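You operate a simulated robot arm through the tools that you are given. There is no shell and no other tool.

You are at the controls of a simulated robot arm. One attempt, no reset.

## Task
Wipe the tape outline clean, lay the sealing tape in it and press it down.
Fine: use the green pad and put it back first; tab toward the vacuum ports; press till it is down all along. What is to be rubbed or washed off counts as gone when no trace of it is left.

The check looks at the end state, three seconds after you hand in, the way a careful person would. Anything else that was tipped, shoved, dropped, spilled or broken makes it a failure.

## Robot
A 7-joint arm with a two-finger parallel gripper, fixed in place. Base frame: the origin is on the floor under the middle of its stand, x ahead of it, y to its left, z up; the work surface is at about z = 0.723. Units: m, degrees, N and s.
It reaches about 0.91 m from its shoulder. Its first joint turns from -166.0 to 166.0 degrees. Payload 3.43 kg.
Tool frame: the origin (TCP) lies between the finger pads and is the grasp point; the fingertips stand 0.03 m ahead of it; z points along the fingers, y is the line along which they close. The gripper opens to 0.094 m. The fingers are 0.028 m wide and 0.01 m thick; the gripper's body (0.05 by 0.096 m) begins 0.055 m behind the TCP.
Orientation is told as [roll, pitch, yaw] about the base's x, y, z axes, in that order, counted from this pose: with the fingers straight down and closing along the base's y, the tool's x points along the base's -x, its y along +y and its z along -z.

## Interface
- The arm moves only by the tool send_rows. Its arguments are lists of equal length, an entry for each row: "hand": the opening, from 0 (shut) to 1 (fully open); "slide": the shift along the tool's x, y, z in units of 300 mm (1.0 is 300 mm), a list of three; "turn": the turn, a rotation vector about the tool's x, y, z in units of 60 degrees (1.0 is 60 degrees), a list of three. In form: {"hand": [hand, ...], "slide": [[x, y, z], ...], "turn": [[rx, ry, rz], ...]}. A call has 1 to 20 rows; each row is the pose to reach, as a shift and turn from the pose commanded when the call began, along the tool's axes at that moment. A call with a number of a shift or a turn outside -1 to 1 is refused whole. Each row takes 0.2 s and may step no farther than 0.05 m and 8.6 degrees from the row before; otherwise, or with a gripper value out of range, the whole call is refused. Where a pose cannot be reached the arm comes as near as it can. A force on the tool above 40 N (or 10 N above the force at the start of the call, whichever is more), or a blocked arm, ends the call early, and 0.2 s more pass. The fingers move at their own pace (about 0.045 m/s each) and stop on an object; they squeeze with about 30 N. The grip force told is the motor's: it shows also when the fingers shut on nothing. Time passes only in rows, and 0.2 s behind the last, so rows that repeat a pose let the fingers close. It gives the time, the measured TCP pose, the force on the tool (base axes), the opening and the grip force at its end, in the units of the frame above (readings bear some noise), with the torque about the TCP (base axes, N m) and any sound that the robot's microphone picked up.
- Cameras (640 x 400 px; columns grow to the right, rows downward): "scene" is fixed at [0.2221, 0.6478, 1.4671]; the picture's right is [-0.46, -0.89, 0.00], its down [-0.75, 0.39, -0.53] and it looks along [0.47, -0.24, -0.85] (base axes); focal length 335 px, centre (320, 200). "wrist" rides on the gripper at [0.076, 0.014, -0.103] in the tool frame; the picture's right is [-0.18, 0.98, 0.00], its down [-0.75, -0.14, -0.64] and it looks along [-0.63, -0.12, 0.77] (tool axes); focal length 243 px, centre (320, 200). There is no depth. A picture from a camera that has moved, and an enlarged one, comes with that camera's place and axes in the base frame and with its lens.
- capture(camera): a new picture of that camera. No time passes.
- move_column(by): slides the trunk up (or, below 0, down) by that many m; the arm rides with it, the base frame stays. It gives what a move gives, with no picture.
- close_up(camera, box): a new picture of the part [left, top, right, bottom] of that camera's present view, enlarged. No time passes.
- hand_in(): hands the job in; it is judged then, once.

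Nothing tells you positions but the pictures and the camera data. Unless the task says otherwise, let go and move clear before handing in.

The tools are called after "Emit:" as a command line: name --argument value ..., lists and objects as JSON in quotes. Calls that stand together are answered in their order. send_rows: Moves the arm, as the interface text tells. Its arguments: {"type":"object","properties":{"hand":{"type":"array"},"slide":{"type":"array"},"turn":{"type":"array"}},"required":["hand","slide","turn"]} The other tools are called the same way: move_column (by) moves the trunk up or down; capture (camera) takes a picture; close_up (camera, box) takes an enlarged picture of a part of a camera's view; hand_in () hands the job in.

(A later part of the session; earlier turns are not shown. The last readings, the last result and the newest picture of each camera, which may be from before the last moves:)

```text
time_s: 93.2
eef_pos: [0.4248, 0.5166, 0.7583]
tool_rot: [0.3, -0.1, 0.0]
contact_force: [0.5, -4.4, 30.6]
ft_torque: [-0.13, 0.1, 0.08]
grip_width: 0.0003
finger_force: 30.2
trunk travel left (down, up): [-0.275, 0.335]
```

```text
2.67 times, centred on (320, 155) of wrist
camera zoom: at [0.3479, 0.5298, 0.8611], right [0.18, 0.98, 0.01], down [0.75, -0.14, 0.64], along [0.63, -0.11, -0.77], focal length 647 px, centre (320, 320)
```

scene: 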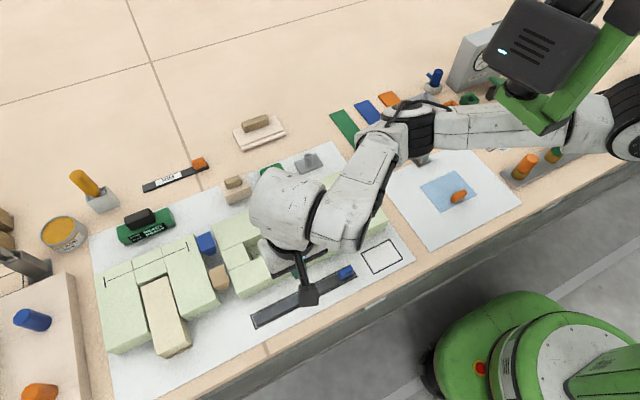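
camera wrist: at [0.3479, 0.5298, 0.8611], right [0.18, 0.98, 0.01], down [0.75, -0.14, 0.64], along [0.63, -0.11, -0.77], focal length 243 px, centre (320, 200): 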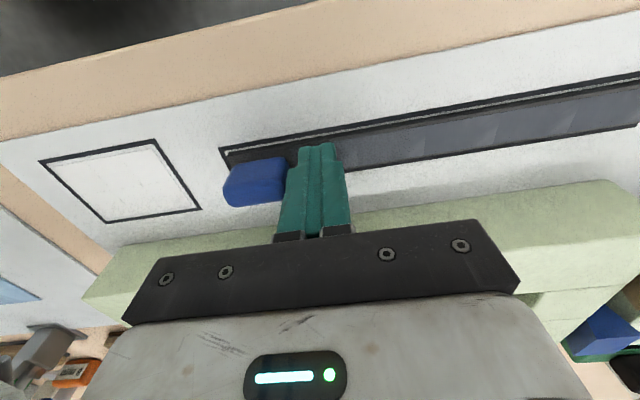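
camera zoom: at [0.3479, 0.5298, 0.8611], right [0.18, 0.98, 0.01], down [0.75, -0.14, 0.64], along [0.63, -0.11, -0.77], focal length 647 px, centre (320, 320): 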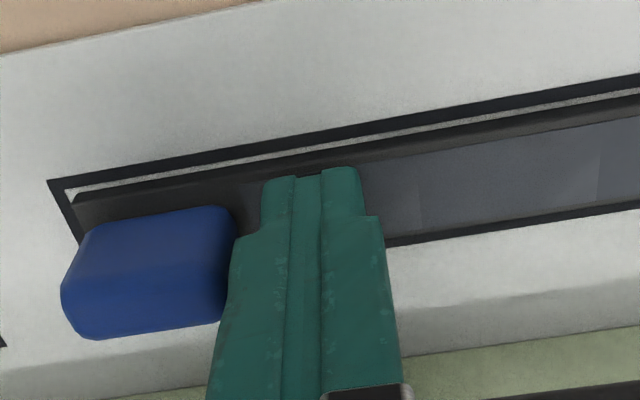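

About 30 N there, and that section is now blue. Last, the end under the tab: I'll lift, move over the tab and press on its top.

Emit:
send_rows --hand '[0, 0, 0, 0, 0, 0, 0]' --slide '[[0, 0, -0.03], [0, 0, -0.14], [0, -0.06, -0.15], [0, -0.12, -0.15], [0, -0.12, -0.13], [0, -0.12, -0.11], [0, -0.12, -0.1]]' --turn '[[0, 0, 0], [0, 0, 0], [0, 0, 0], [0, 0, 0], [0, 0, 0], [0, 0, 0], [0, 0, 0]]'

Emit:
close_up --camera "wrist" --box '[200, 80, 440, 230]'

```text
time_s: 94.8
eef_pos: [0.4255, 0.4807, 0.7888]
tool_rot: [0.3, -0.1, 0.1]
contact_force: [-4.1, -4.7, 21.1]
ft_torque: [-0.16, 0.15, 0.14]
grip_width: 0.0
finger_force: 30.3
trunk travel left (down, up): [-0.275, 0.335]
```

```text
2.67 times, centred on (320, 155) of wrist
camera zoom: at [0.3485, 0.4935, 0.8912], right [0.18, 0.98, 0.0], down [0.75, -0.14, 0.64], along [0.63, -0.11, -0.77], focal length 647 px, centre (320, 320)
```

zoom: 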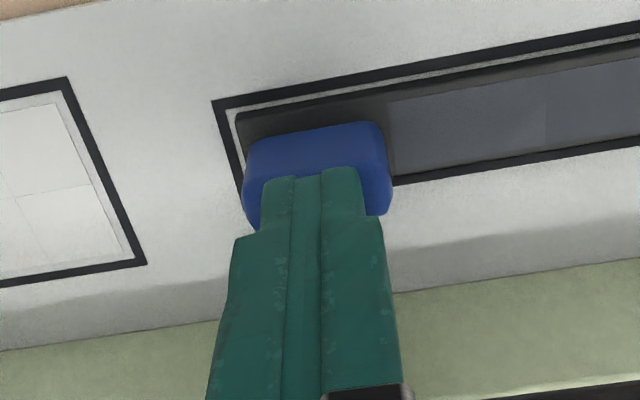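

The tab end is pressed with about 21 N. I'll hold briefly, lift, and inspect the whole strip.

Emit:
send_rows --hand '[0, 0, 0, 0, 0, 0, 0, 0]' --slide '[[0, 0, 0.002], [0, 0, 0.003], [0, 0, 0.003], [0, 0, -0.03], [0, 0, -0.15], [0, 0.1, -0.28], [0, 0.2, -0.38], [0, 0.3, -0.45]]' --turn '[[0, 0, 0], [0, 0, 0], [0, 0, 0], [0, 0, 0], [0, 0, 0], [0, 0, 0], [0, 0, 0], [0, 0, 0]]'

Emit:
capture --camera "wrist"

Emit:
close_up --camera "wrist" --box '[190, 40, 315, 118]'

Emit:
close_up --camera "wrist" --box '[300, 30, 425, 108]'

Emit:
close_up --camera "wrist" --box '[400, 10, 525, 88]'

```text
time_s: 95.4
eef_pos: [0.4273, 0.4812, 0.7882]
tool_rot: [0.5, -0.1, 0.1]
contact_force: [-4.7, -9.1, 19.8]
ft_torque: [-0.28, 0.2, 0.06]
grip_width: 0.0
finger_force: 30.4
trunk travel left (down, up): [-0.275, 0.335]
stopped in row 2: the force on the tool passed its limit at 43 N (the readings are from after the stop); the commanded pose is now the measured one
```

```text
taken
camera wrist: at [0.3486, 0.493, 0.8912], right [0.18, 0.98, 0.01], down [0.75, -0.14, 0.64], along [0.63, -0.11, -0.77], focal length 243 px, centre (320, 200)
```

wrist: 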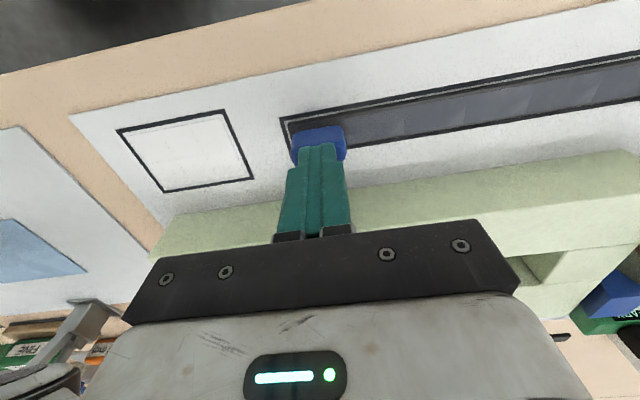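

```text
5.12 times, centred on (252, 79) of wrist
camera zoom: at [0.3486, 0.493, 0.8912], right [0.18, 0.98, 0.01], down [0.75, -0.14, 0.64], along [0.63, -0.11, -0.77], focal length 1242 px, centre (666, 820)
```

zoom: 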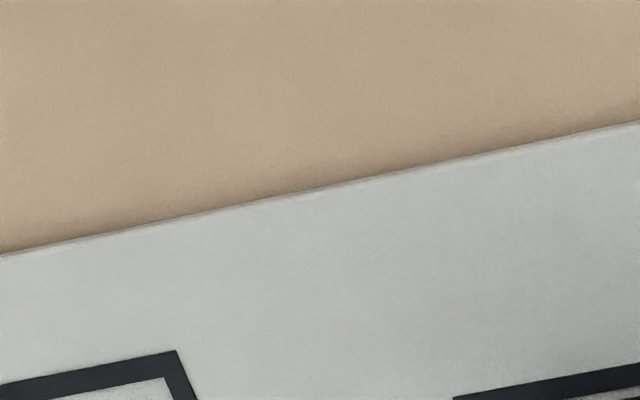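

```text
5.12 times, centred on (362, 69) of wrist
camera zoom: at [0.3486, 0.493, 0.8912], right [0.18, 0.98, 0.01], down [0.75, -0.14, 0.64], along [0.63, -0.11, -0.77], focal length 1242 px, centre (102, 871)
```

zoom: 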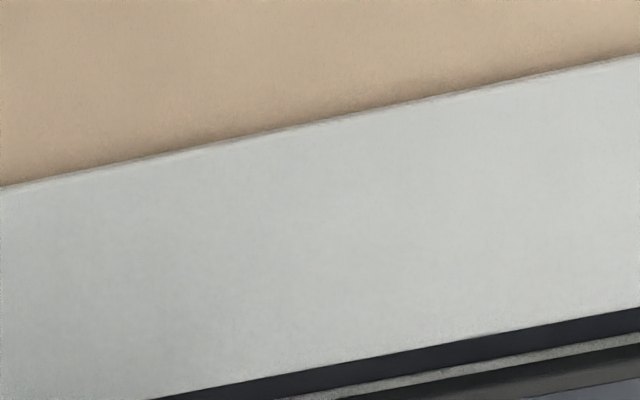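

```text
5.12 times, centred on (462, 49) of wrist
camera zoom: at [0.3486, 0.493, 0.8912], right [0.18, 0.98, 0.01], down [0.75, -0.14, 0.64], along [0.63, -0.11, -0.77], focal length 1242 px, centre (-410, 973)
```

zoom: 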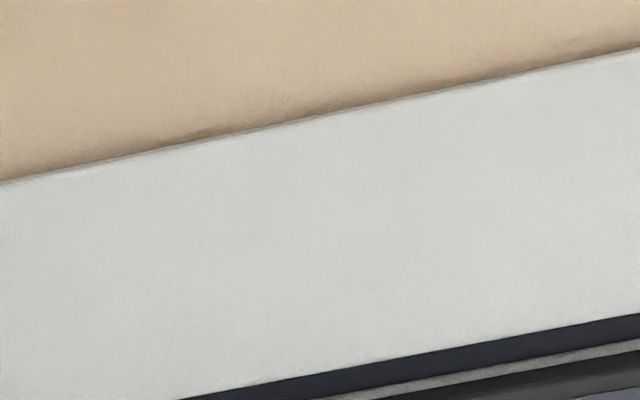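

The force briefly reached 43 N and the call stopped there; nothing has moved. I'll lift straight off now and view the strip.

Emit:
send_rows --hand '[0, 0, 0, 0, 0, 0]' --slide '[[0, 0, -0.03], [0, 0, -0.12], [0, 0.05, -0.24], [0, 0.15, -0.34], [0, 0.25, -0.4], [0, 0.3, -0.43]]' --turn '[[0, 0, 0], [0.004, 0, 0], [0.008, 0.001, 0.001], [0.008, 0.001, 0.001], [0.008, 0.001, 0.001], [0.008, 0.001, 0.001]]'

Emit:
capture --camera "wrist"

Emit:
close_up --camera "wrist" --box '[200, 20, 520, 180]'

```text
time_s: 96.8
eef_pos: [0.427, 0.568, 0.9182]
tool_rot: [-0.1, 0.1, 0.0]
contact_force: [0.2, 0.0, 0.2]
ft_torque: [-0.01, 0.02, 0.0]
grip_width: 0.0
finger_force: 29.9
trunk travel left (down, up): [-0.275, 0.335]
```

```text
taken
camera wrist: at [0.3493, 0.5825, 1.0195], right [0.18, 0.98, 0.0], down [0.75, -0.14, 0.64], along [0.63, -0.12, -0.77], focal length 243 px, centre (320, 200)
```

wrist: 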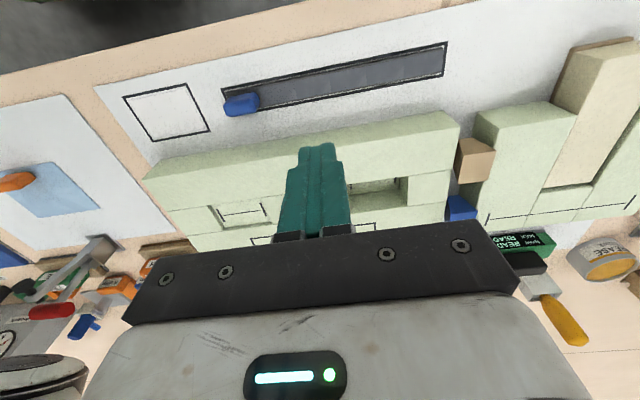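

```text
2.00 times, centred on (360, 100) of wrist
camera zoom: at [0.3493, 0.5825, 1.0195], right [0.18, 0.98, 0.0], down [0.75, -0.14, 0.64], along [0.63, -0.12, -0.77], focal length 485 px, centre (240, 400)
```

zoom: 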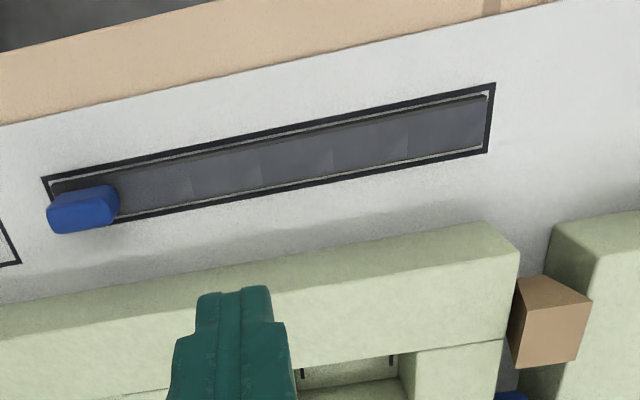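

All the way from the tab to the far end is bluish now, though the section next to the tab may be a shade darker. Zooming in on it.

Emit:
close_up --camera "wrist" --box '[215, 60, 340, 138]'

Emit:
close_up --camera "wrist" --box '[325, 35, 450, 113]'

```text
5.12 times, centred on (278, 99) of wrist
camera zoom: at [0.3493, 0.5825, 1.0195], right [0.18, 0.98, 0.0], down [0.75, -0.14, 0.64], along [0.63, -0.12, -0.77], focal length 1242 px, centre (538, 717)
```

zoom: 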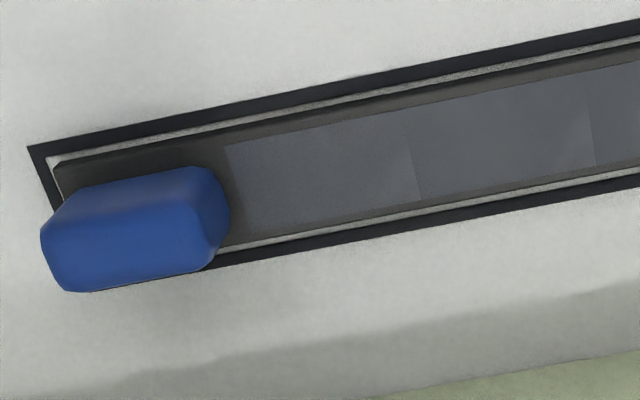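

```text
5.12 times, centred on (388, 74) of wrist
camera zoom: at [0.3493, 0.5825, 1.0195], right [0.18, 0.98, 0.0], down [0.75, -0.14, 0.64], along [0.63, -0.12, -0.77], focal length 1242 px, centre (-26, 845)
```

zoom: 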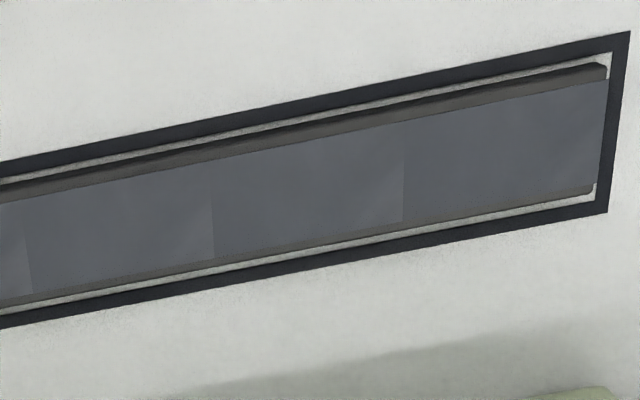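

Measured cell boundaries (about 0.04 m pitch) suggest a sixth section under the tab, and the sliver beside the tab still looks dark. I'll take a closer look at the tab end.

Emit:
send_rows --hand '[0, 0, 0, 0, 0]' --slide '[[0, -0.08, 0.06], [0, -0.16, 0.12], [-0.03, -0.24, 0.18], [-0.06, -0.26, 0.22], [-0.06, -0.26, 0.22]]' --turn '[[0, 0, 0], [0, 0, 0], [0, 0, 0], [0, 0, 0], [0, 0, 0]]'

Emit:
capture --camera "wrist"

Emit:
close_up --camera "wrist" --box '[240, 30, 400, 130]'

```text
time_s: 98.0
eef_pos: [0.442, 0.4911, 0.8515]
tool_rot: [-0.1, 0.1, 0.0]
contact_force: [0.1, 0.6, -0.4]
ft_torque: [0.02, 0.0, 0.01]
grip_width: 0.0
finger_force: 29.6
trunk travel left (down, up): [-0.275, 0.335]
```

```text
taken
camera wrist: at [0.3655, 0.5051, 0.9532], right [0.18, 0.98, 0.0], down [0.75, -0.14, 0.64], along [0.63, -0.12, -0.77], focal length 243 px, centre (320, 200)
```

wrist: 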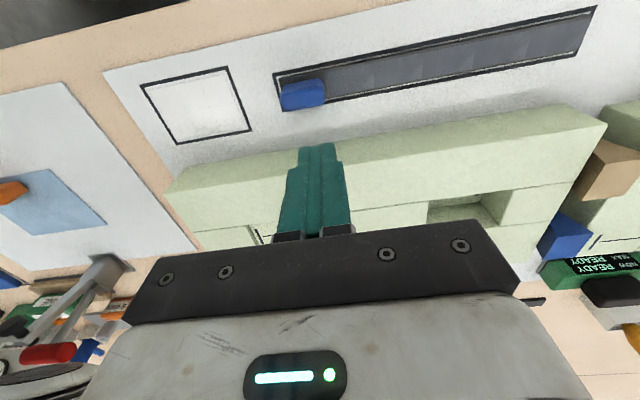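

```text
4.00 times, centred on (320, 80) of wrist
camera zoom: at [0.3655, 0.5051, 0.9532], right [0.18, 0.98, 0.0], down [0.75, -0.14, 0.64], along [0.63, -0.12, -0.77], focal length 970 px, centre (320, 680)
```

zoom: 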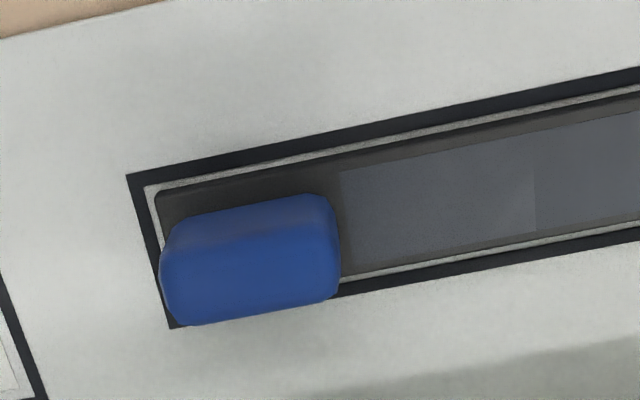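

The sliver beside the tab is indeed not blue, so pressing the tab's top did not bring that end section down. I'll turn the gripper 90° so the open fingers can straddle the tab across x and press the strip directly on both sides of it.

Emit:
send_rows --hand '[0, 0, 0, 0, 0, 0, 0, 0]' --slide '[[0.02, -0.01, -0.08], [0.05, -0.03, -0.16], [0.06, -0.035, -0.2], [0.06, -0.035, -0.2], [0.06, -0.035, -0.2], [0.06, -0.035, -0.2], [0.06, -0.035, -0.2], [0.06, -0.035, -0.2]]' --turn '[[0, 0, 0.1], [0, 0, 0.2], [0, 0, 0.32], [0, 0, 0.44], [0, 0, 0.56], [0, 0, 0.68], [0, 0, 0.75], [0, 0, 0.75]]'

Emit:
capture --camera "scene"

```text
time_s: 99.8
eef_pos: [0.488, 0.5355, 0.8819]
tool_rot: [-0.1, 0.0, -45.0]
contact_force: [1.0, -0.6, 0.0]
ft_torque: [0.01, -0.01, -0.01]
grip_width: 0.0
finger_force: 29.5
out of reach, approached as far as the arm can: row 5, 6, 7, 8
trunk travel left (down, up): [-0.275, 0.335]
```

```text
taken
```

scene: 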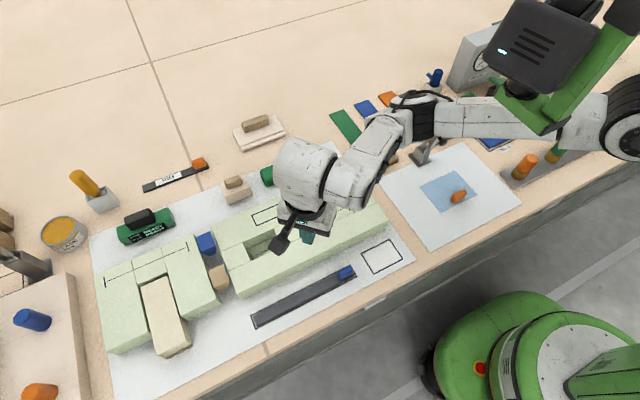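

That direction runs out of wrist travel (−45° pushed the hand off position). I'll turn back and go the other way round, toward +90°.

Emit:
send_rows --hand '[0, 0, 0, 0, 0, 0, 0]' --slide '[[0.01, -0.03, -0.05], [0.02, -0.07, -0.1], [0.03, -0.11, -0.16], [0.04, -0.15, -0.16], [0.05, -0.19, -0.16], [0.059, -0.224, -0.16], [0.059, -0.224, -0.16]]' --turn '[[0, 0, -0.13], [0, 0, -0.26], [0, 0, -0.39], [0, 0, -0.52], [0, 0, -0.64], [0, 0, -0.75], [0, 0, -0.75]]'

Emit:
capture --camera "scene"

```text
time_s: 101.4
eef_pos: [0.4274, 0.5016, 0.9325]
tool_rot: [-0.1, 0.0, 0.1]
contact_force: [-0.8, -0.1, -0.2]
ft_torque: [0.02, 0.0, -0.01]
grip_width: 0.0
finger_force: 29.7
trunk travel left (down, up): [-0.275, 0.335]
```

```text
taken
```

scene: 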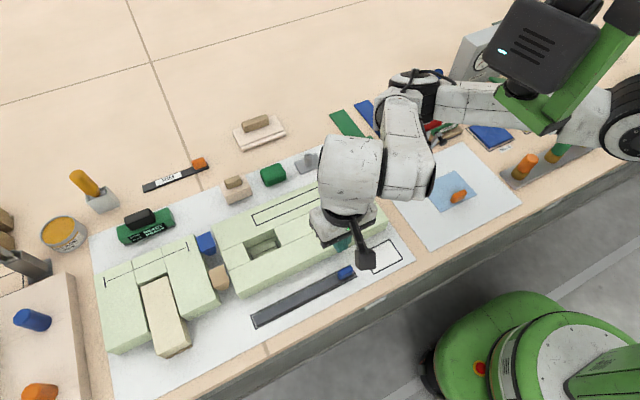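

Back square at yaw 0. Now rotating the other way, first 45°.

Emit:
send_rows --hand '[0, 0, 0, 0, 0, 0, 0]' --slide '[[0, 0, 0], [0, 0, 0], [0, 0, 0], [0, 0, 0], [0, 0, 0], [0, 0, 0], [0, 0, 0]]' --turn '[[0, 0, -0.12], [0, 0, -0.25], [0, 0, -0.38], [0, 0, -0.51], [0, 0, -0.64], [0, 0, -0.75], [0, 0, -0.75]]'

Emit:
send_rows --hand '[0, 0, 0, 0, 0, 0, 0]' --slide '[[0, 0, 0], [0, 0, 0], [0, 0, 0], [0, 0, 0], [0, 0, 0], [0, 0, 0], [0, 0, 0]]' --turn '[[0, 0, -0.12], [0, 0, -0.25], [0, 0, -0.38], [0, 0, -0.51], [0, 0, -0.64], [0, 0, -0.75], [0, 0, -0.75]]'

Emit:
capture --camera "scene"

Emit:
capture --camera "wrist"

```text
time_s: 103.0
eef_pos: [0.4275, 0.5016, 0.9342]
tool_rot: [0.0, 0.0, 45.0]
contact_force: [-0.7, 0.1, 0.5]
ft_torque: [0.02, 0.0, -0.02]
grip_width: 0.0
finger_force: 29.5
trunk travel left (down, up): [-0.275, 0.335]
```

```text
time_s: 104.6
eef_pos: [0.4276, 0.5002, 0.9332]
tool_rot: [0.0, 0.1, 90.1]
contact_force: [0.3, 0.2, -0.5]
ft_torque: [0.0, -0.01, 0.01]
grip_width: 0.0001
finger_force: 30.0
trunk travel left (down, up): [-0.275, 0.335]
```

```text
taken
```

scene: 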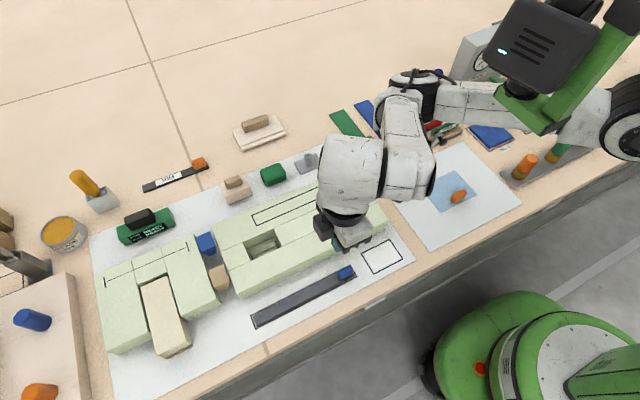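

```text
taken
camera wrist: at [0.413, 0.4248, 1.0357], right [-0.98, 0.18, 0.0], down [0.14, 0.76, 0.64], along [0.12, 0.63, -0.77], focal length 243 px, centre (320, 200)
```

wrist: 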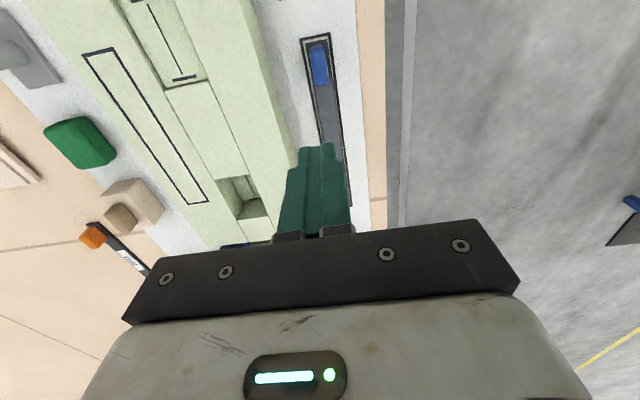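

The gripper is now at yaw +90°, closing along x. I'll open slightly and come down over the tab to gauge its width.

Emit:
send_rows --hand '[0.3, 0.35, 0.35, 0.35, 0.35]' --slide '[[0.03, 0.005, 0.1], [0.0657, 0.01, 0.22], [0.0657, 0.01, 0.34], [0.0657, 0.01, 0.44], [0.0657, 0.01, 0.44]]' --turn '[[0, 0, 0], [0, 0, 0], [0, 0, 0], [0, 0, 0], [0, 0, 0]]'

Emit:
capture --camera "wrist"

Emit:
close_up --camera "wrist" --box '[240, 90, 400, 190]'

Emit:
close_up --camera "scene" --box '[280, 200, 420, 310]'

```text
time_s: 105.8
eef_pos: [0.4275, 0.4827, 0.8039]
tool_rot: [0.1, 0.2, 90.0]
contact_force: [-1.0, -0.6, 0.6]
ft_torque: [0.0, -0.01, 0.01]
grip_width: 0.0328
finger_force: 0.1
trunk travel left (down, up): [-0.275, 0.335]
```

```text
taken
camera wrist: at [0.4123, 0.4058, 0.9052], right [-0.98, 0.18, 0.0], down [0.14, 0.76, 0.64], along [0.12, 0.63, -0.77], focal length 243 px, centre (320, 200)
```

wrist: 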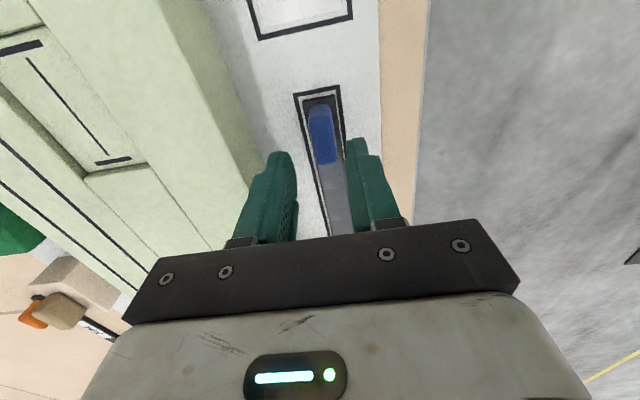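

```text
4.00 times, centred on (320, 140) of wrist
camera zoom: at [0.4123, 0.4058, 0.9052], right [-0.98, 0.18, 0.0], down [0.14, 0.76, 0.64], along [0.12, 0.63, -0.77], focal length 970 px, centre (320, 440)
```

zoom: 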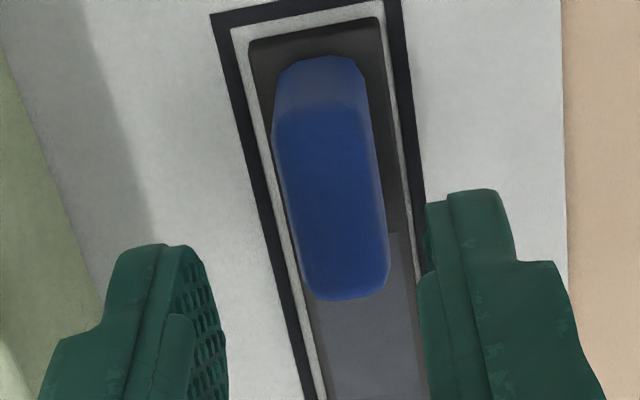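

```text
3.64 times, centred on (350, 255) of scene
camera zoom: at [0.2221, 0.6478, 1.4671], right [-0.46, -0.89, 0.0], down [-0.75, 0.39, -0.53], along [0.47, -0.24, -0.85], focal length 1218 px, centre (211, 0)
```

zoom: 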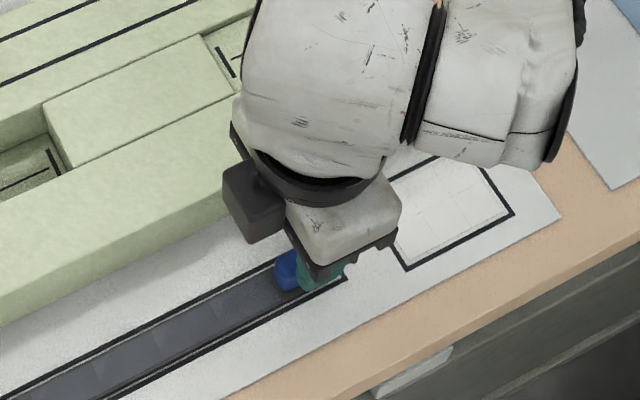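

From this side I can see that the section around the tab is still dark while its neighbour is blue. The tab is about 16 mm wide and centred ~2.6 mm toward −x of the tool; I'll centre on it and narrow the opening to just clear it.

Emit:
send_rows --hand '[0.3, 0.25, 0.25, 0.25]' --slide '[[0.0083, 0.0087, 0], [0.0083, 0.0087, 0], [0.0083, 0.0087, 0.0], [0.0083, 0.0087, 0.0]]' --turn '[[0, 0, 0], [0, 0, 0], [0, 0, 0], [0, 0, 0]]'

Emit:
close_up --camera "wrist" --box '[240, 90, 400, 190]'

```text
time_s: 106.8
eef_pos: [0.4237, 0.4781, 0.8013]
tool_rot: [0.0, 0.1, 90.0]
contact_force: [0.1, 0.3, -0.3]
ft_torque: [0.0, 0.0, -0.03]
grip_width: 0.0237
finger_force: 0.1
trunk travel left (down, up): [-0.275, 0.335]
```

```text
4.00 times, centred on (320, 140) of wrist
camera zoom: at [0.4086, 0.403, 0.9045], right [-0.98, 0.18, 0.0], down [0.14, 0.76, 0.64], along [0.12, 0.63, -0.77], focal length 970 px, centre (320, 440)
```

zoom: 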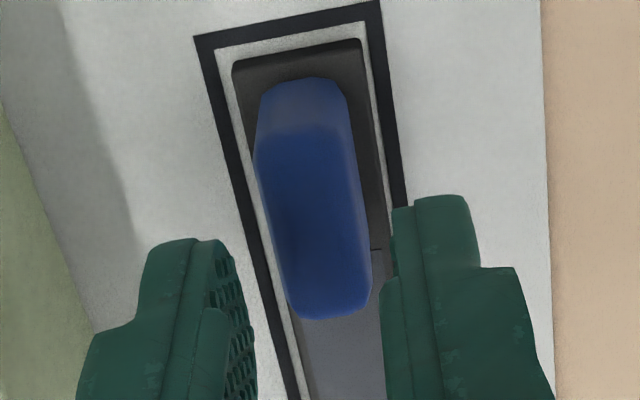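

Centred now. Descending to just above the strip with the fingers either side of the tab.

Emit:
send_rows --hand '[0.25, 0.25, 0.25, 0.25]' --slide '[[0, 0, 0.04], [0, 0, 0.08], [0, 0, 0.11], [0, 0, 0.115]]' --turn '[[0, 0, 0], [0, 0, 0], [0, 0, 0], [0, 0, 0]]'

Emit:
close_up --camera "wrist" --box '[240, 110, 400, 210]'

Emit:
close_up --camera "scene" --box '[310, 230, 390, 300]'

```text
time_s: 107.8
eef_pos: [0.4228, 0.4787, 0.7666]
tool_rot: [0.0, 0.1, 90.0]
contact_force: [0.1, -0.9, 0.1]
ft_torque: [0.04, -0.07, -0.04]
grip_width: 0.0237
finger_force: 0.0
trunk travel left (down, up): [-0.275, 0.335]
```

```text
4.00 times, centred on (320, 160) of wrist
camera zoom: at [0.4082, 0.4028, 0.8694], right [-0.98, 0.18, 0.0], down [0.14, 0.76, 0.64], along [0.12, 0.63, -0.77], focal length 970 px, centre (320, 360)
```

zoom: 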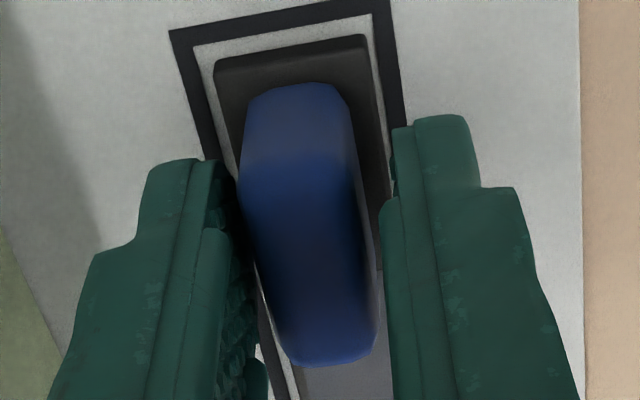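

```text
5.71 times, centred on (350, 265) of scene
camera zoom: at [0.2221, 0.6478, 1.4671], right [-0.46, -0.89, 0.0], down [-0.75, 0.39, -0.53], along [0.47, -0.24, -0.85], focal length 1914 px, centre (149, -171)
```

zoom: 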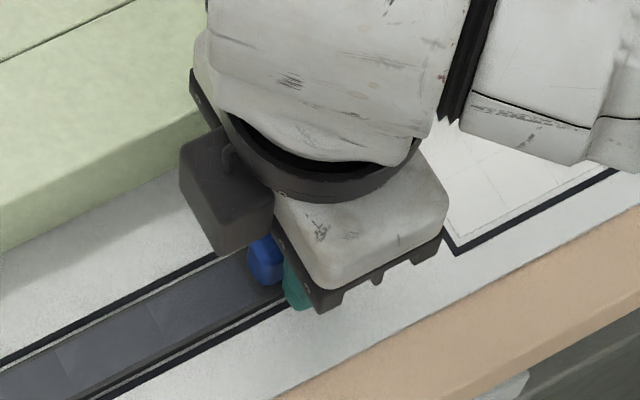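

The tab is centred between the fingers. I'll narrow the opening to about 18.5 mm so the fingertips overlap the strip's edges, then press down in small steps.

Emit:
send_rows --hand '[0.22, 0.2, 0.195, 0.195]' --slide '[[0, 0, 0], [0, 0, 0], [0, 0, 0.01], [0, 0, 0.018]]' --turn '[[0, 0, 0], [0, 0, 0], [0, 0, 0], [0, 0, 0]]'

Emit:
send_rows --hand '[0.195, 0.195, 0.195]' --slide '[[0, 0, 0.004], [0, 0, 0.008], [0, 0, 0.012]]' --turn '[[0, 0, 0], [0, 0, 0], [0, 0, 0]]'

Emit:
close_up --camera "wrist" --box '[240, 110, 400, 210]'

```text
time_s: 108.8
eef_pos: [0.4241, 0.4798, 0.763]
tool_rot: [-0.1, -0.2, 90.0]
contact_force: [-1.3, -6.1, 25.9]
ft_torque: [-0.02, -0.22, -0.06]
grip_width: 0.0177
finger_force: 0.0
trunk travel left (down, up): [-0.275, 0.335]
```

```text
time_s: 109.3
eef_pos: [0.4252, 0.4806, 0.7607]
tool_rot: [-0.2, -0.1, 89.9]
contact_force: [2.4, 0.9, 2.5]
ft_torque: [0.01, -0.05, 0.06]
grip_width: 0.0204
finger_force: 1.7
trunk travel left (down, up): [-0.275, 0.335]
stopped in row 2: the force on the tool passed its limit at 42 N (the readings are from after the stop); the commanded pose is now the measured one
```

```text
4.00 times, centred on (320, 160) of wrist
camera zoom: at [0.4091, 0.4033, 0.8634], right [-0.98, 0.19, 0.0], down [0.14, 0.75, 0.64], along [0.12, 0.63, -0.76], focal length 970 px, centre (320, 360)
```

zoom: 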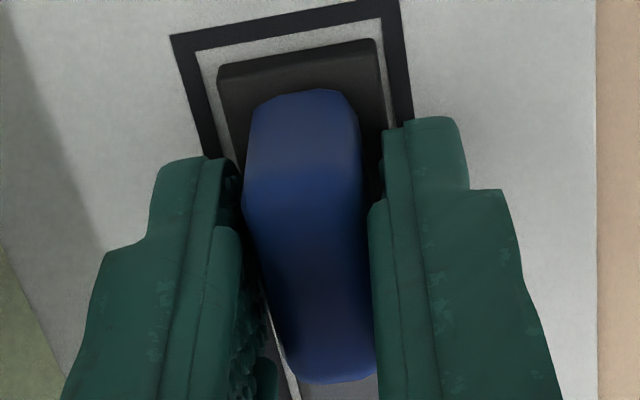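

The fingers first rode on the tab's rounded sides (it's about 20 mm wide there) and slipped past at 42 N; the tape hasn't shifted. I'll match the opening to that width and ease down the last couple of millimetres onto the strip.

Emit:
send_rows --hand '[0.225, 0.225, 0.225]' --slide '[[0, 0, 0.0], [0, 0, 0.003], [0, 0, 0.006]]' --turn '[[0, 0, 0], [0, 0, 0], [0, 0, 0]]'

Emit:
close_up --camera "wrist" --box '[240, 110, 400, 210]'

```text
time_s: 110.1
eef_pos: [0.4255, 0.4793, 0.759]
tool_rot: [-0.1, -0.3, 90.0]
contact_force: [-1.0, 1.3, 0.2]
ft_torque: [-0.05, 0.0, -0.03]
grip_width: 0.0214
finger_force: 0.0
trunk travel left (down, up): [-0.275, 0.335]
```

```text
4.00 times, centred on (320, 160) of wrist
camera zoom: at [0.4097, 0.4022, 0.8615], right [-0.98, 0.18, 0.0], down [0.14, 0.75, 0.64], along [0.12, 0.63, -0.76], focal length 970 px, centre (320, 360)
```

zoom: 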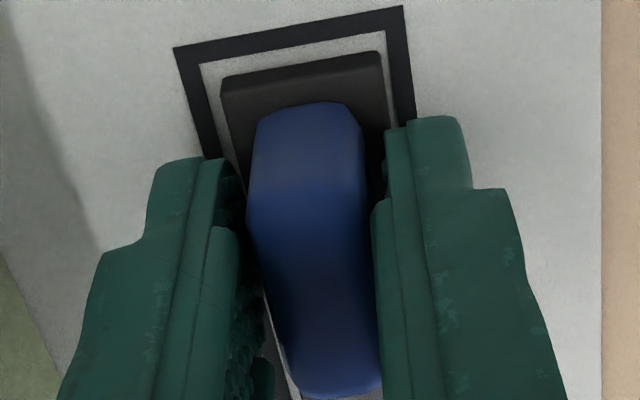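

No contact yet at z≈0.759. Continuing down in 1 mm steps.

Emit:
send_rows --hand '[0.225, 0.225, 0.225]' --slide '[[0, 0, 0.003], [0, 0, 0.005], [0, 0, 0.007]]' --turn '[[0, 0, 0], [0, 0, 0], [0, 0, 0]]'

Emit:
close_up --camera "wrist" --box '[240, 110, 400, 210]'

```text
time_s: 110.9
eef_pos: [0.4248, 0.4788, 0.7591]
tool_rot: [-0.2, -0.2, 89.9]
contact_force: [-1.9, -13.8, 20.1]
ft_torque: [-0.44, 0.08, 0.08]
grip_width: 0.0216
finger_force: 0.3
trunk travel left (down, up): [-0.275, 0.335]
```

```text
4.00 times, centred on (320, 160) of wrist
camera zoom: at [0.4097, 0.4024, 0.8609], right [-0.98, 0.18, 0.0], down [0.14, 0.75, 0.65], along [0.12, 0.63, -0.76], focal length 970 px, centre (320, 360)
```

zoom: 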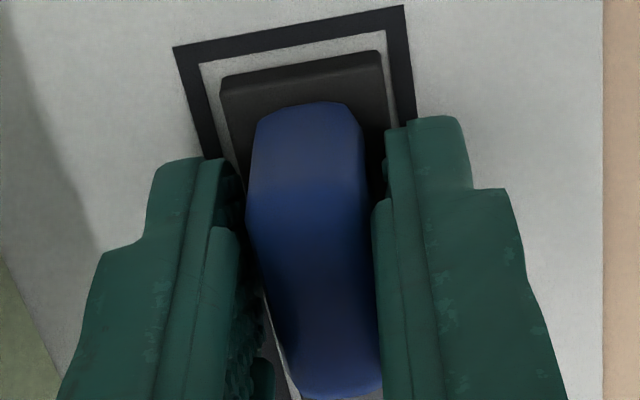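

The fingertips now press the strip beside the tab with about 20 N. I'll add a touch more, then lift and look for a change of colour at the tab end.

Emit:
send_rows --hand '[0.225, 0.225]' --slide '[[0, 0, 0.002], [0, 0, 0.003]]' --turn '[[0, 0, 0], [0, 0, 0]]'

Emit:
send_rows --hand '[0.225, 0.3, 0.35, 0.35, 0.35, 0.35]' --slide '[[0, 0, -0.015], [0, 0, -0.03], [0, 0, -0.05], [0, 0, -0.1], [0, 0, -0.16], [0, 0, -0.2]]' --turn '[[0, 0, 0], [0, 0, 0], [0, 0, 0], [0, 0, 0], [0, 0, 0], [0, 0, 0]]'

Emit:
capture --camera "wrist"

Emit:
close_up --camera "wrist" --box '[250, 80, 410, 180]'

```text
time_s: 111.5
eef_pos: [0.4245, 0.4782, 0.7588]
tool_rot: [-0.2, -0.3, 89.9]
contact_force: [-2.1, -14.1, 30.9]
ft_torque: [-0.52, 0.09, 0.0]
grip_width: 0.0217
finger_force: 0.0
trunk travel left (down, up): [-0.275, 0.335]
```

```text
time_s: 112.9
eef_pos: [0.4242, 0.4812, 0.8164]
tool_rot: [-0.1, -0.1, 89.8]
contact_force: [0.5, 0.7, -0.1]
ft_torque: [-0.02, 0.02, -0.01]
grip_width: 0.0332
finger_force: 0.1
trunk travel left (down, up): [-0.275, 0.335]
```

```text
taken
camera wrist: at [0.4096, 0.4037, 0.9178], right [-0.98, 0.19, 0.0], down [0.14, 0.75, 0.64], along [0.12, 0.63, -0.77], focal length 243 px, centre (320, 200)
```

wrist: 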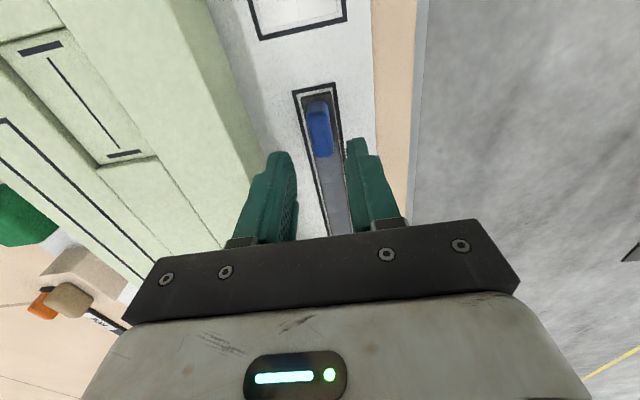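

```text
4.00 times, centred on (330, 130) of wrist
camera zoom: at [0.4096, 0.4037, 0.9178], right [-0.98, 0.19, 0.0], down [0.14, 0.75, 0.64], along [0.12, 0.63, -0.77], focal length 970 px, centre (280, 480)
```

zoom: 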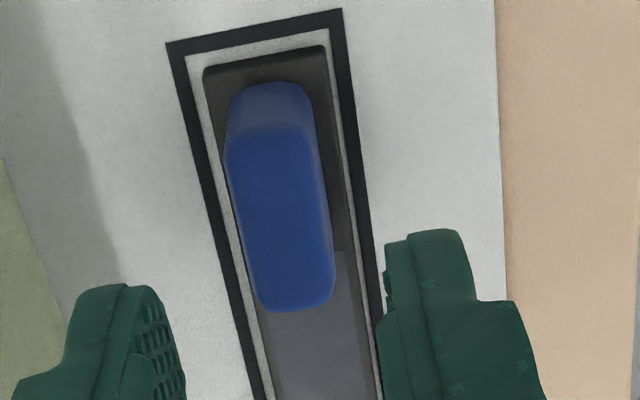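

The tab's own end shows no marking even after direct pressing on top and beside it, so I take the indicator cells to be the five beyond the tab (5 × 40 mm). For certainty I'll do a second pressing pass along those with the shut fingers in this orientation (28 mm long footprint).

Emit:
send_rows --hand '[0.2, 0, 0, 0, 0, 0]' --slide '[[-0.06, 0, 0], [-0.13, 0, 0], [-0.13, 0, 0.07], [-0.13, 0, 0.13], [-0.13, 0, 0.17], [-0.13, 0, 0.18]]' --turn '[[0, 0, 0], [0, 0, 0], [0, 0, 0], [0, 0, 0], [0, 0, 0], [0, 0, 0]]'

Emit:
close_up --camera "wrist" --box '[220, 90, 420, 215]'

```text
time_s: 114.3
eef_pos: [0.4231, 0.5187, 0.7622]
tool_rot: [-0.1, -0.3, 90.1]
contact_force: [0.2, 0.9, -0.3]
ft_torque: [-0.04, 0.0, 0.01]
grip_width: 0.0
finger_force: 30.0
trunk travel left (down, up): [-0.275, 0.335]
```

```text
3.20 times, centred on (320, 152) of wrist
camera zoom: at [0.4083, 0.4421, 0.8649], right [-0.98, 0.18, 0.0], down [0.14, 0.75, 0.64], along [0.12, 0.63, -0.76], focal length 776 px, centre (320, 352)
```

zoom: 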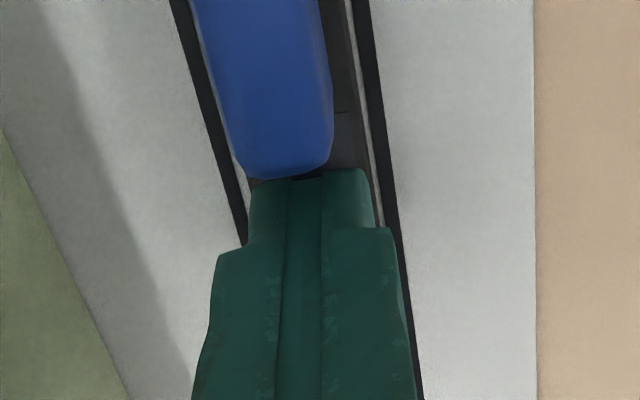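

Closed fingertips are just clear of the tab. Pressing here, then stepping along.

Emit:
send_rows --hand '[0, 0, 0, 0]' --slide '[[0, 0, 0.008], [0, 0, 0.013], [0, 0, 0.018], [0, 0, 0.02]]' --turn '[[0, 0, 0], [0, 0, 0], [0, 0, 0], [0, 0, 0]]'

```text
time_s: 115.3
eef_pos: [0.4236, 0.5196, 0.7593]
tool_rot: [-0.2, -0.3, 89.9]
contact_force: [-7.7, -12.8, 33.0]
ft_torque: [-0.53, 0.28, 0.12]
grip_width: 0.0001
finger_force: 30.4
trunk travel left (down, up): [-0.275, 0.335]
```

33 N here. I'll use slightly less for the remaining spots, every 25 mm.

Emit:
send_rows --hand '[0, 0, 0, 0, 0, 0, 0, 0, 0, 0, 0, 0, 0, 0, 0, 0, 0, 0, 0, 0]' --slide '[[0, 0, -0.035], [-0.0833, 0, -0.035], [-0.0833, 0, -0.012], [-0.0833, 0, -0.005], [-0.0833, 0, -0.035], [-0.1667, 0, -0.035], [-0.1667, 0, -0.012], [-0.1667, 0, -0.005], [-0.1667, 0, -0.035], [-0.25, 0, -0.035], [-0.25, 0, -0.012], [-0.25, 0, -0.005], [-0.25, 0, -0.035], [-0.3333, 0, -0.035], [-0.3333, 0, -0.012], [-0.3333, 0, -0.005], [-0.3333, 0, -0.035], [-0.4167, 0, -0.035], [-0.4167, 0, -0.012], [-0.4167, 0, -0.005]]' --turn '[[0, 0, 0], [0, 0, 0], [0, 0, 0], [0, 0, 0], [0, 0, 0], [0, 0, 0], [0, 0, 0], [0, 0, 0], [0, 0, 0], [0, 0, 0], [0, 0, 0], [0, 0, 0], [0, 0, 0], [0, 0, 0], [0, 0, 0], [0, 0, 0], [0, 0, 0], [0, 0, 0], [0, 0, 0], [0, 0, 0]]'

Emit:
capture --camera "wrist"

```text
time_s: 119.5
eef_pos: [0.4249, 0.6443, 0.7587]
tool_rot: [-0.1, -0.1, 89.9]
contact_force: [0.7, 0.4, 0.2]
ft_torque: [-0.01, 0.01, -0.02]
grip_width: 0.0002
finger_force: 29.8
trunk travel left (down, up): [-0.275, 0.335]
```

```text
taken
camera wrist: at [0.4103, 0.5676, 0.8619], right [-0.98, 0.18, 0.0], down [0.14, 0.75, 0.64], along [0.12, 0.63, -0.76], focal length 243 px, centre (320, 200)
```

wrist: 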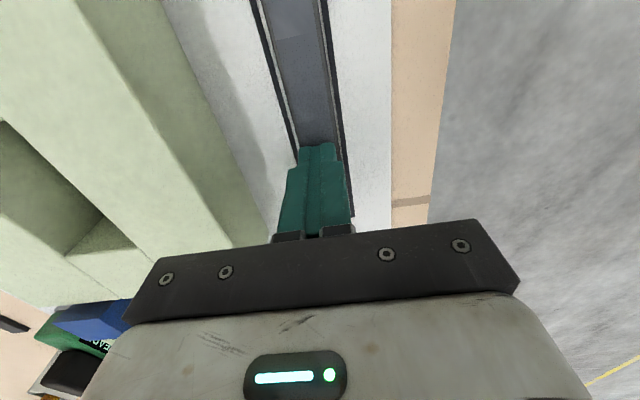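

No force at this spot, so this pass was too light further along. I'll press down here and continue with a deeper setting.

Emit:
send_rows --hand '[0, 0, 0]' --slide '[[0, 0, 0.004], [0, 0, 0.008], [0, 0, 0.01]]' --turn '[[0, 0, 0], [0, 0, 0], [0, 0, 0]]'

```text
time_s: 120.3
eef_pos: [0.4252, 0.6448, 0.7578]
tool_rot: [-0.2, -0.4, 89.9]
contact_force: [6.0, -1.8, 19.1]
ft_torque: [-0.17, -0.18, 0.03]
grip_width: 0.0
finger_force: 29.8
trunk travel left (down, up): [-0.275, 0.335]
```

19 N here. Continuing to the far end with this setting.

Emit:
send_rows --hand '[0, 0, 0, 0, 0, 0, 0, 0]' --slide '[[0, 0, -0.035], [-0.0817, 0, -0.035], [-0.0817, 0, -0.01], [-0.0817, 0, 0.001], [-0.0817, 0, -0.035], [-0.1433, 0, -0.035], [-0.1433, 0, -0.01], [-0.1433, 0, 0.001]]' --turn '[[0, 0, 0], [0, 0, 0], [0, 0, 0], [0, 0, 0], [0, 0, 0], [0, 0, 0], [0, 0, 0], [0, 0, 0]]'

```text
time_s: 122.1
eef_pos: [0.4244, 0.6873, 0.7582]
tool_rot: [-0.2, -0.3, 90.0]
contact_force: [0.3, -9.4, 20.4]
ft_torque: [-0.43, 0.01, -0.04]
grip_width: 0.0002
finger_force: 29.7
trunk travel left (down, up): [-0.275, 0.335]
```

20 N at the far end. Now back over the middle spots with an adjusted depth.

Emit:
send_rows --hand '[0, 0, 0, 0, 0, 0, 0, 0, 0, 0, 0, 0, 0, 0, 0, 0, 0]' --slide '[[0, 0, -0.04], [0.12, 0, -0.04], [0.2257, 0, -0.04], [0.2257, 0, -0.012], [0.2257, 0, -0.002], [0.2257, 0, -0.04], [0.309, 0, -0.04], [0.309, 0, -0.013], [0.309, 0, -0.003], [0.309, 0, -0.04], [0.3923, 0, -0.04], [0.3923, 0, -0.014], [0.3923, 0, -0.005], [0.3923, 0, -0.04], [0.4757, 0, -0.04], [0.4757, 0, -0.015], [0.4757, 0, -0.007]]' --turn '[[0, 0, 0], [0, 0, 0], [0, 0, 0], [0, 0, 0], [0, 0, 0], [0, 0, 0], [0, 0, 0], [0, 0, 0], [0, 0, 0], [0, 0, 0], [0, 0, 0], [0, 0, 0], [0, 0, 0], [0, 0, 0], [0, 0, 0], [0, 0, 0], [0, 0, 0]]'

```text
time_s: 125.7
eef_pos: [0.4228, 0.5457, 0.7592]
tool_rot: [-0.3, -0.3, 89.9]
contact_force: [-3.0, -3.5, 18.9]
ft_torque: [-0.24, 0.07, 0.08]
grip_width: 0.0
finger_force: 30.6
trunk travel left (down, up): [-0.275, 0.335]
```

Good, about 19 N there too. Lifting straight up and clear for a final inspection.

Emit:
send_rows --hand '[0, 0, 0, 0, 0, 0]' --slide '[[0, 0, -0.03], [0, 0, -0.14], [0, 0, -0.28], [0, 0, -0.42], [0, 0, -0.56], [0, 0, -0.66]]' --turn '[[0, 0, 0], [0, 0, 0], [0, 0, 0], [0, 0, 0], [0, 0, 0], [0, 0, 0]]'

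Emit:
move_column --by 0.2

Emit:
capture --camera "scene"

Emit:
capture --camera "wrist"

```text
time_s: 127.1
eef_pos: [0.4229, 0.5432, 0.9562]
tool_rot: [-0.1, -0.1, 89.9]
contact_force: [-0.2, 0.6, 0.4]
ft_torque: [0.0, -0.03, 0.01]
grip_width: 0.0001
finger_force: 30.0
trunk travel left (down, up): [-0.275, 0.335]
```

```text
time_s: 129.2
eef_pos: [0.4214, 0.5448, 1.1553]
tool_rot: [-0.1, -0.2, 90.0]
contact_force: [0.1, -1.1, 0.3]
ft_torque: [0.04, -0.02, -0.01]
grip_width: 0.0
finger_force: 29.9
trunk travel left (down, up): [-0.475, 0.135]
```

```text
taken
```

scene: 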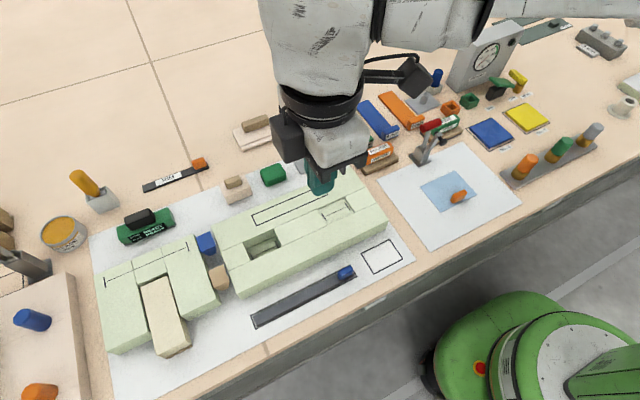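

```text
taken
camera wrist: at [0.4075, 0.4667, 1.2589], right [-0.98, 0.18, 0.0], down [0.14, 0.75, 0.64], along [0.12, 0.63, -0.76], focal length 243 px, centre (320, 200)
```

wrist: 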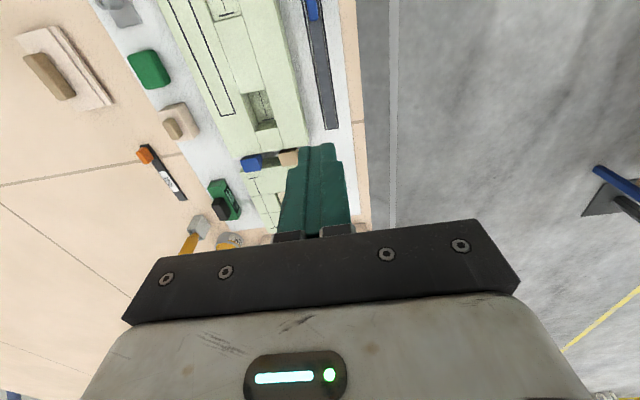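

The view of the tape is open now. Inspecting it closely, plus the surroundings.

Emit:
close_up --camera "scene" --box '[240, 285, 310, 335]'

Emit:
close_up --camera "scene" --box '[295, 255, 365, 305]'

Emit:
close_up --camera "scene" --box '[200, 130, 420, 290]'

Emit:
close_up --camera "scene" --box '[360, 60, 560, 190]'

```text
8.00 times, centred on (275, 310) of scene
camera zoom: at [0.2221, 0.6478, 1.4671], right [-0.46, -0.89, 0.0], down [-0.75, 0.39, -0.53], along [0.47, -0.24, -0.85], focal length 2680 px, centre (680, -680)
```

zoom: 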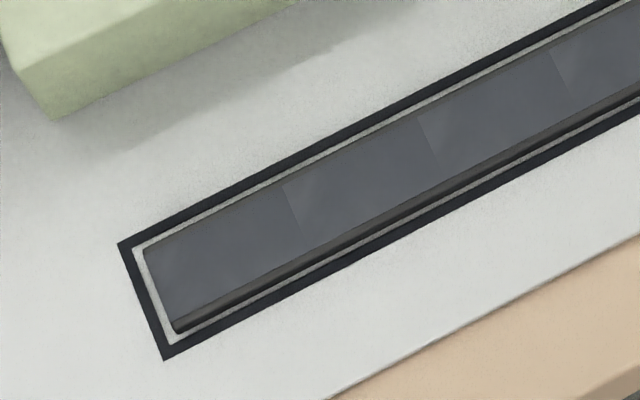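

```text
8.00 times, centred on (330, 280) of scene
camera zoom: at [0.2221, 0.6478, 1.4671], right [-0.46, -0.89, 0.0], down [-0.75, 0.39, -0.53], along [0.47, -0.24, -0.85], focal length 2680 px, centre (240, -440)
```

zoom: 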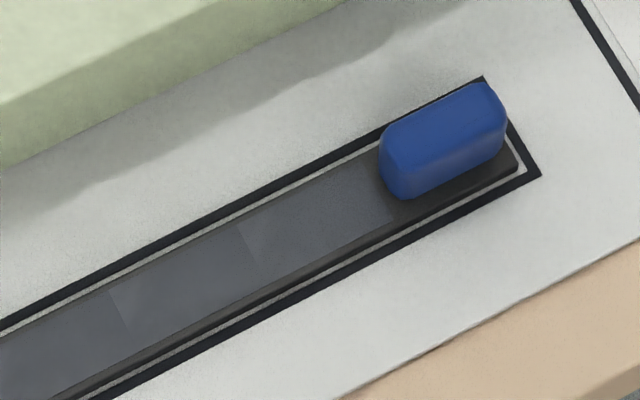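

```text
2.50 times, centred on (310, 210) of scene
camera zoom: at [0.2221, 0.6478, 1.4671], right [-0.46, -0.89, 0.0], down [-0.75, 0.39, -0.53], along [0.47, -0.24, -0.85], focal length 838 px, centre (345, 175)
```

zoom: 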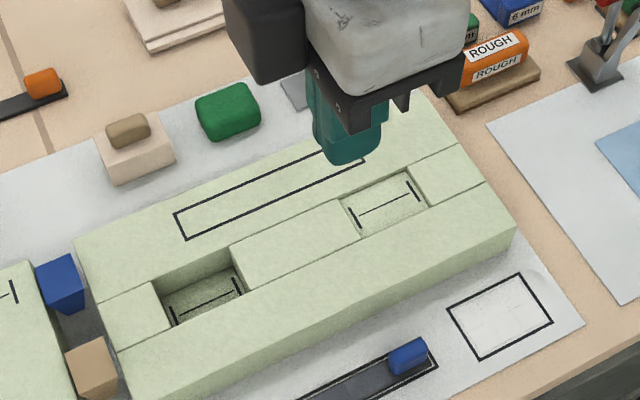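

```text
3.08 times, centred on (460, 125) of scene
camera zoom: at [0.2221, 0.6478, 1.4671], right [-0.46, -0.89, 0.0], down [-0.75, 0.39, -0.53], along [0.47, -0.24, -0.85], focal length 1031 px, centre (-111, 431)
```

zoom: 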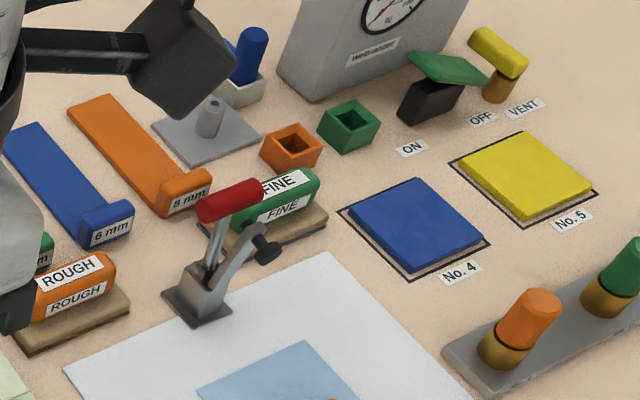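

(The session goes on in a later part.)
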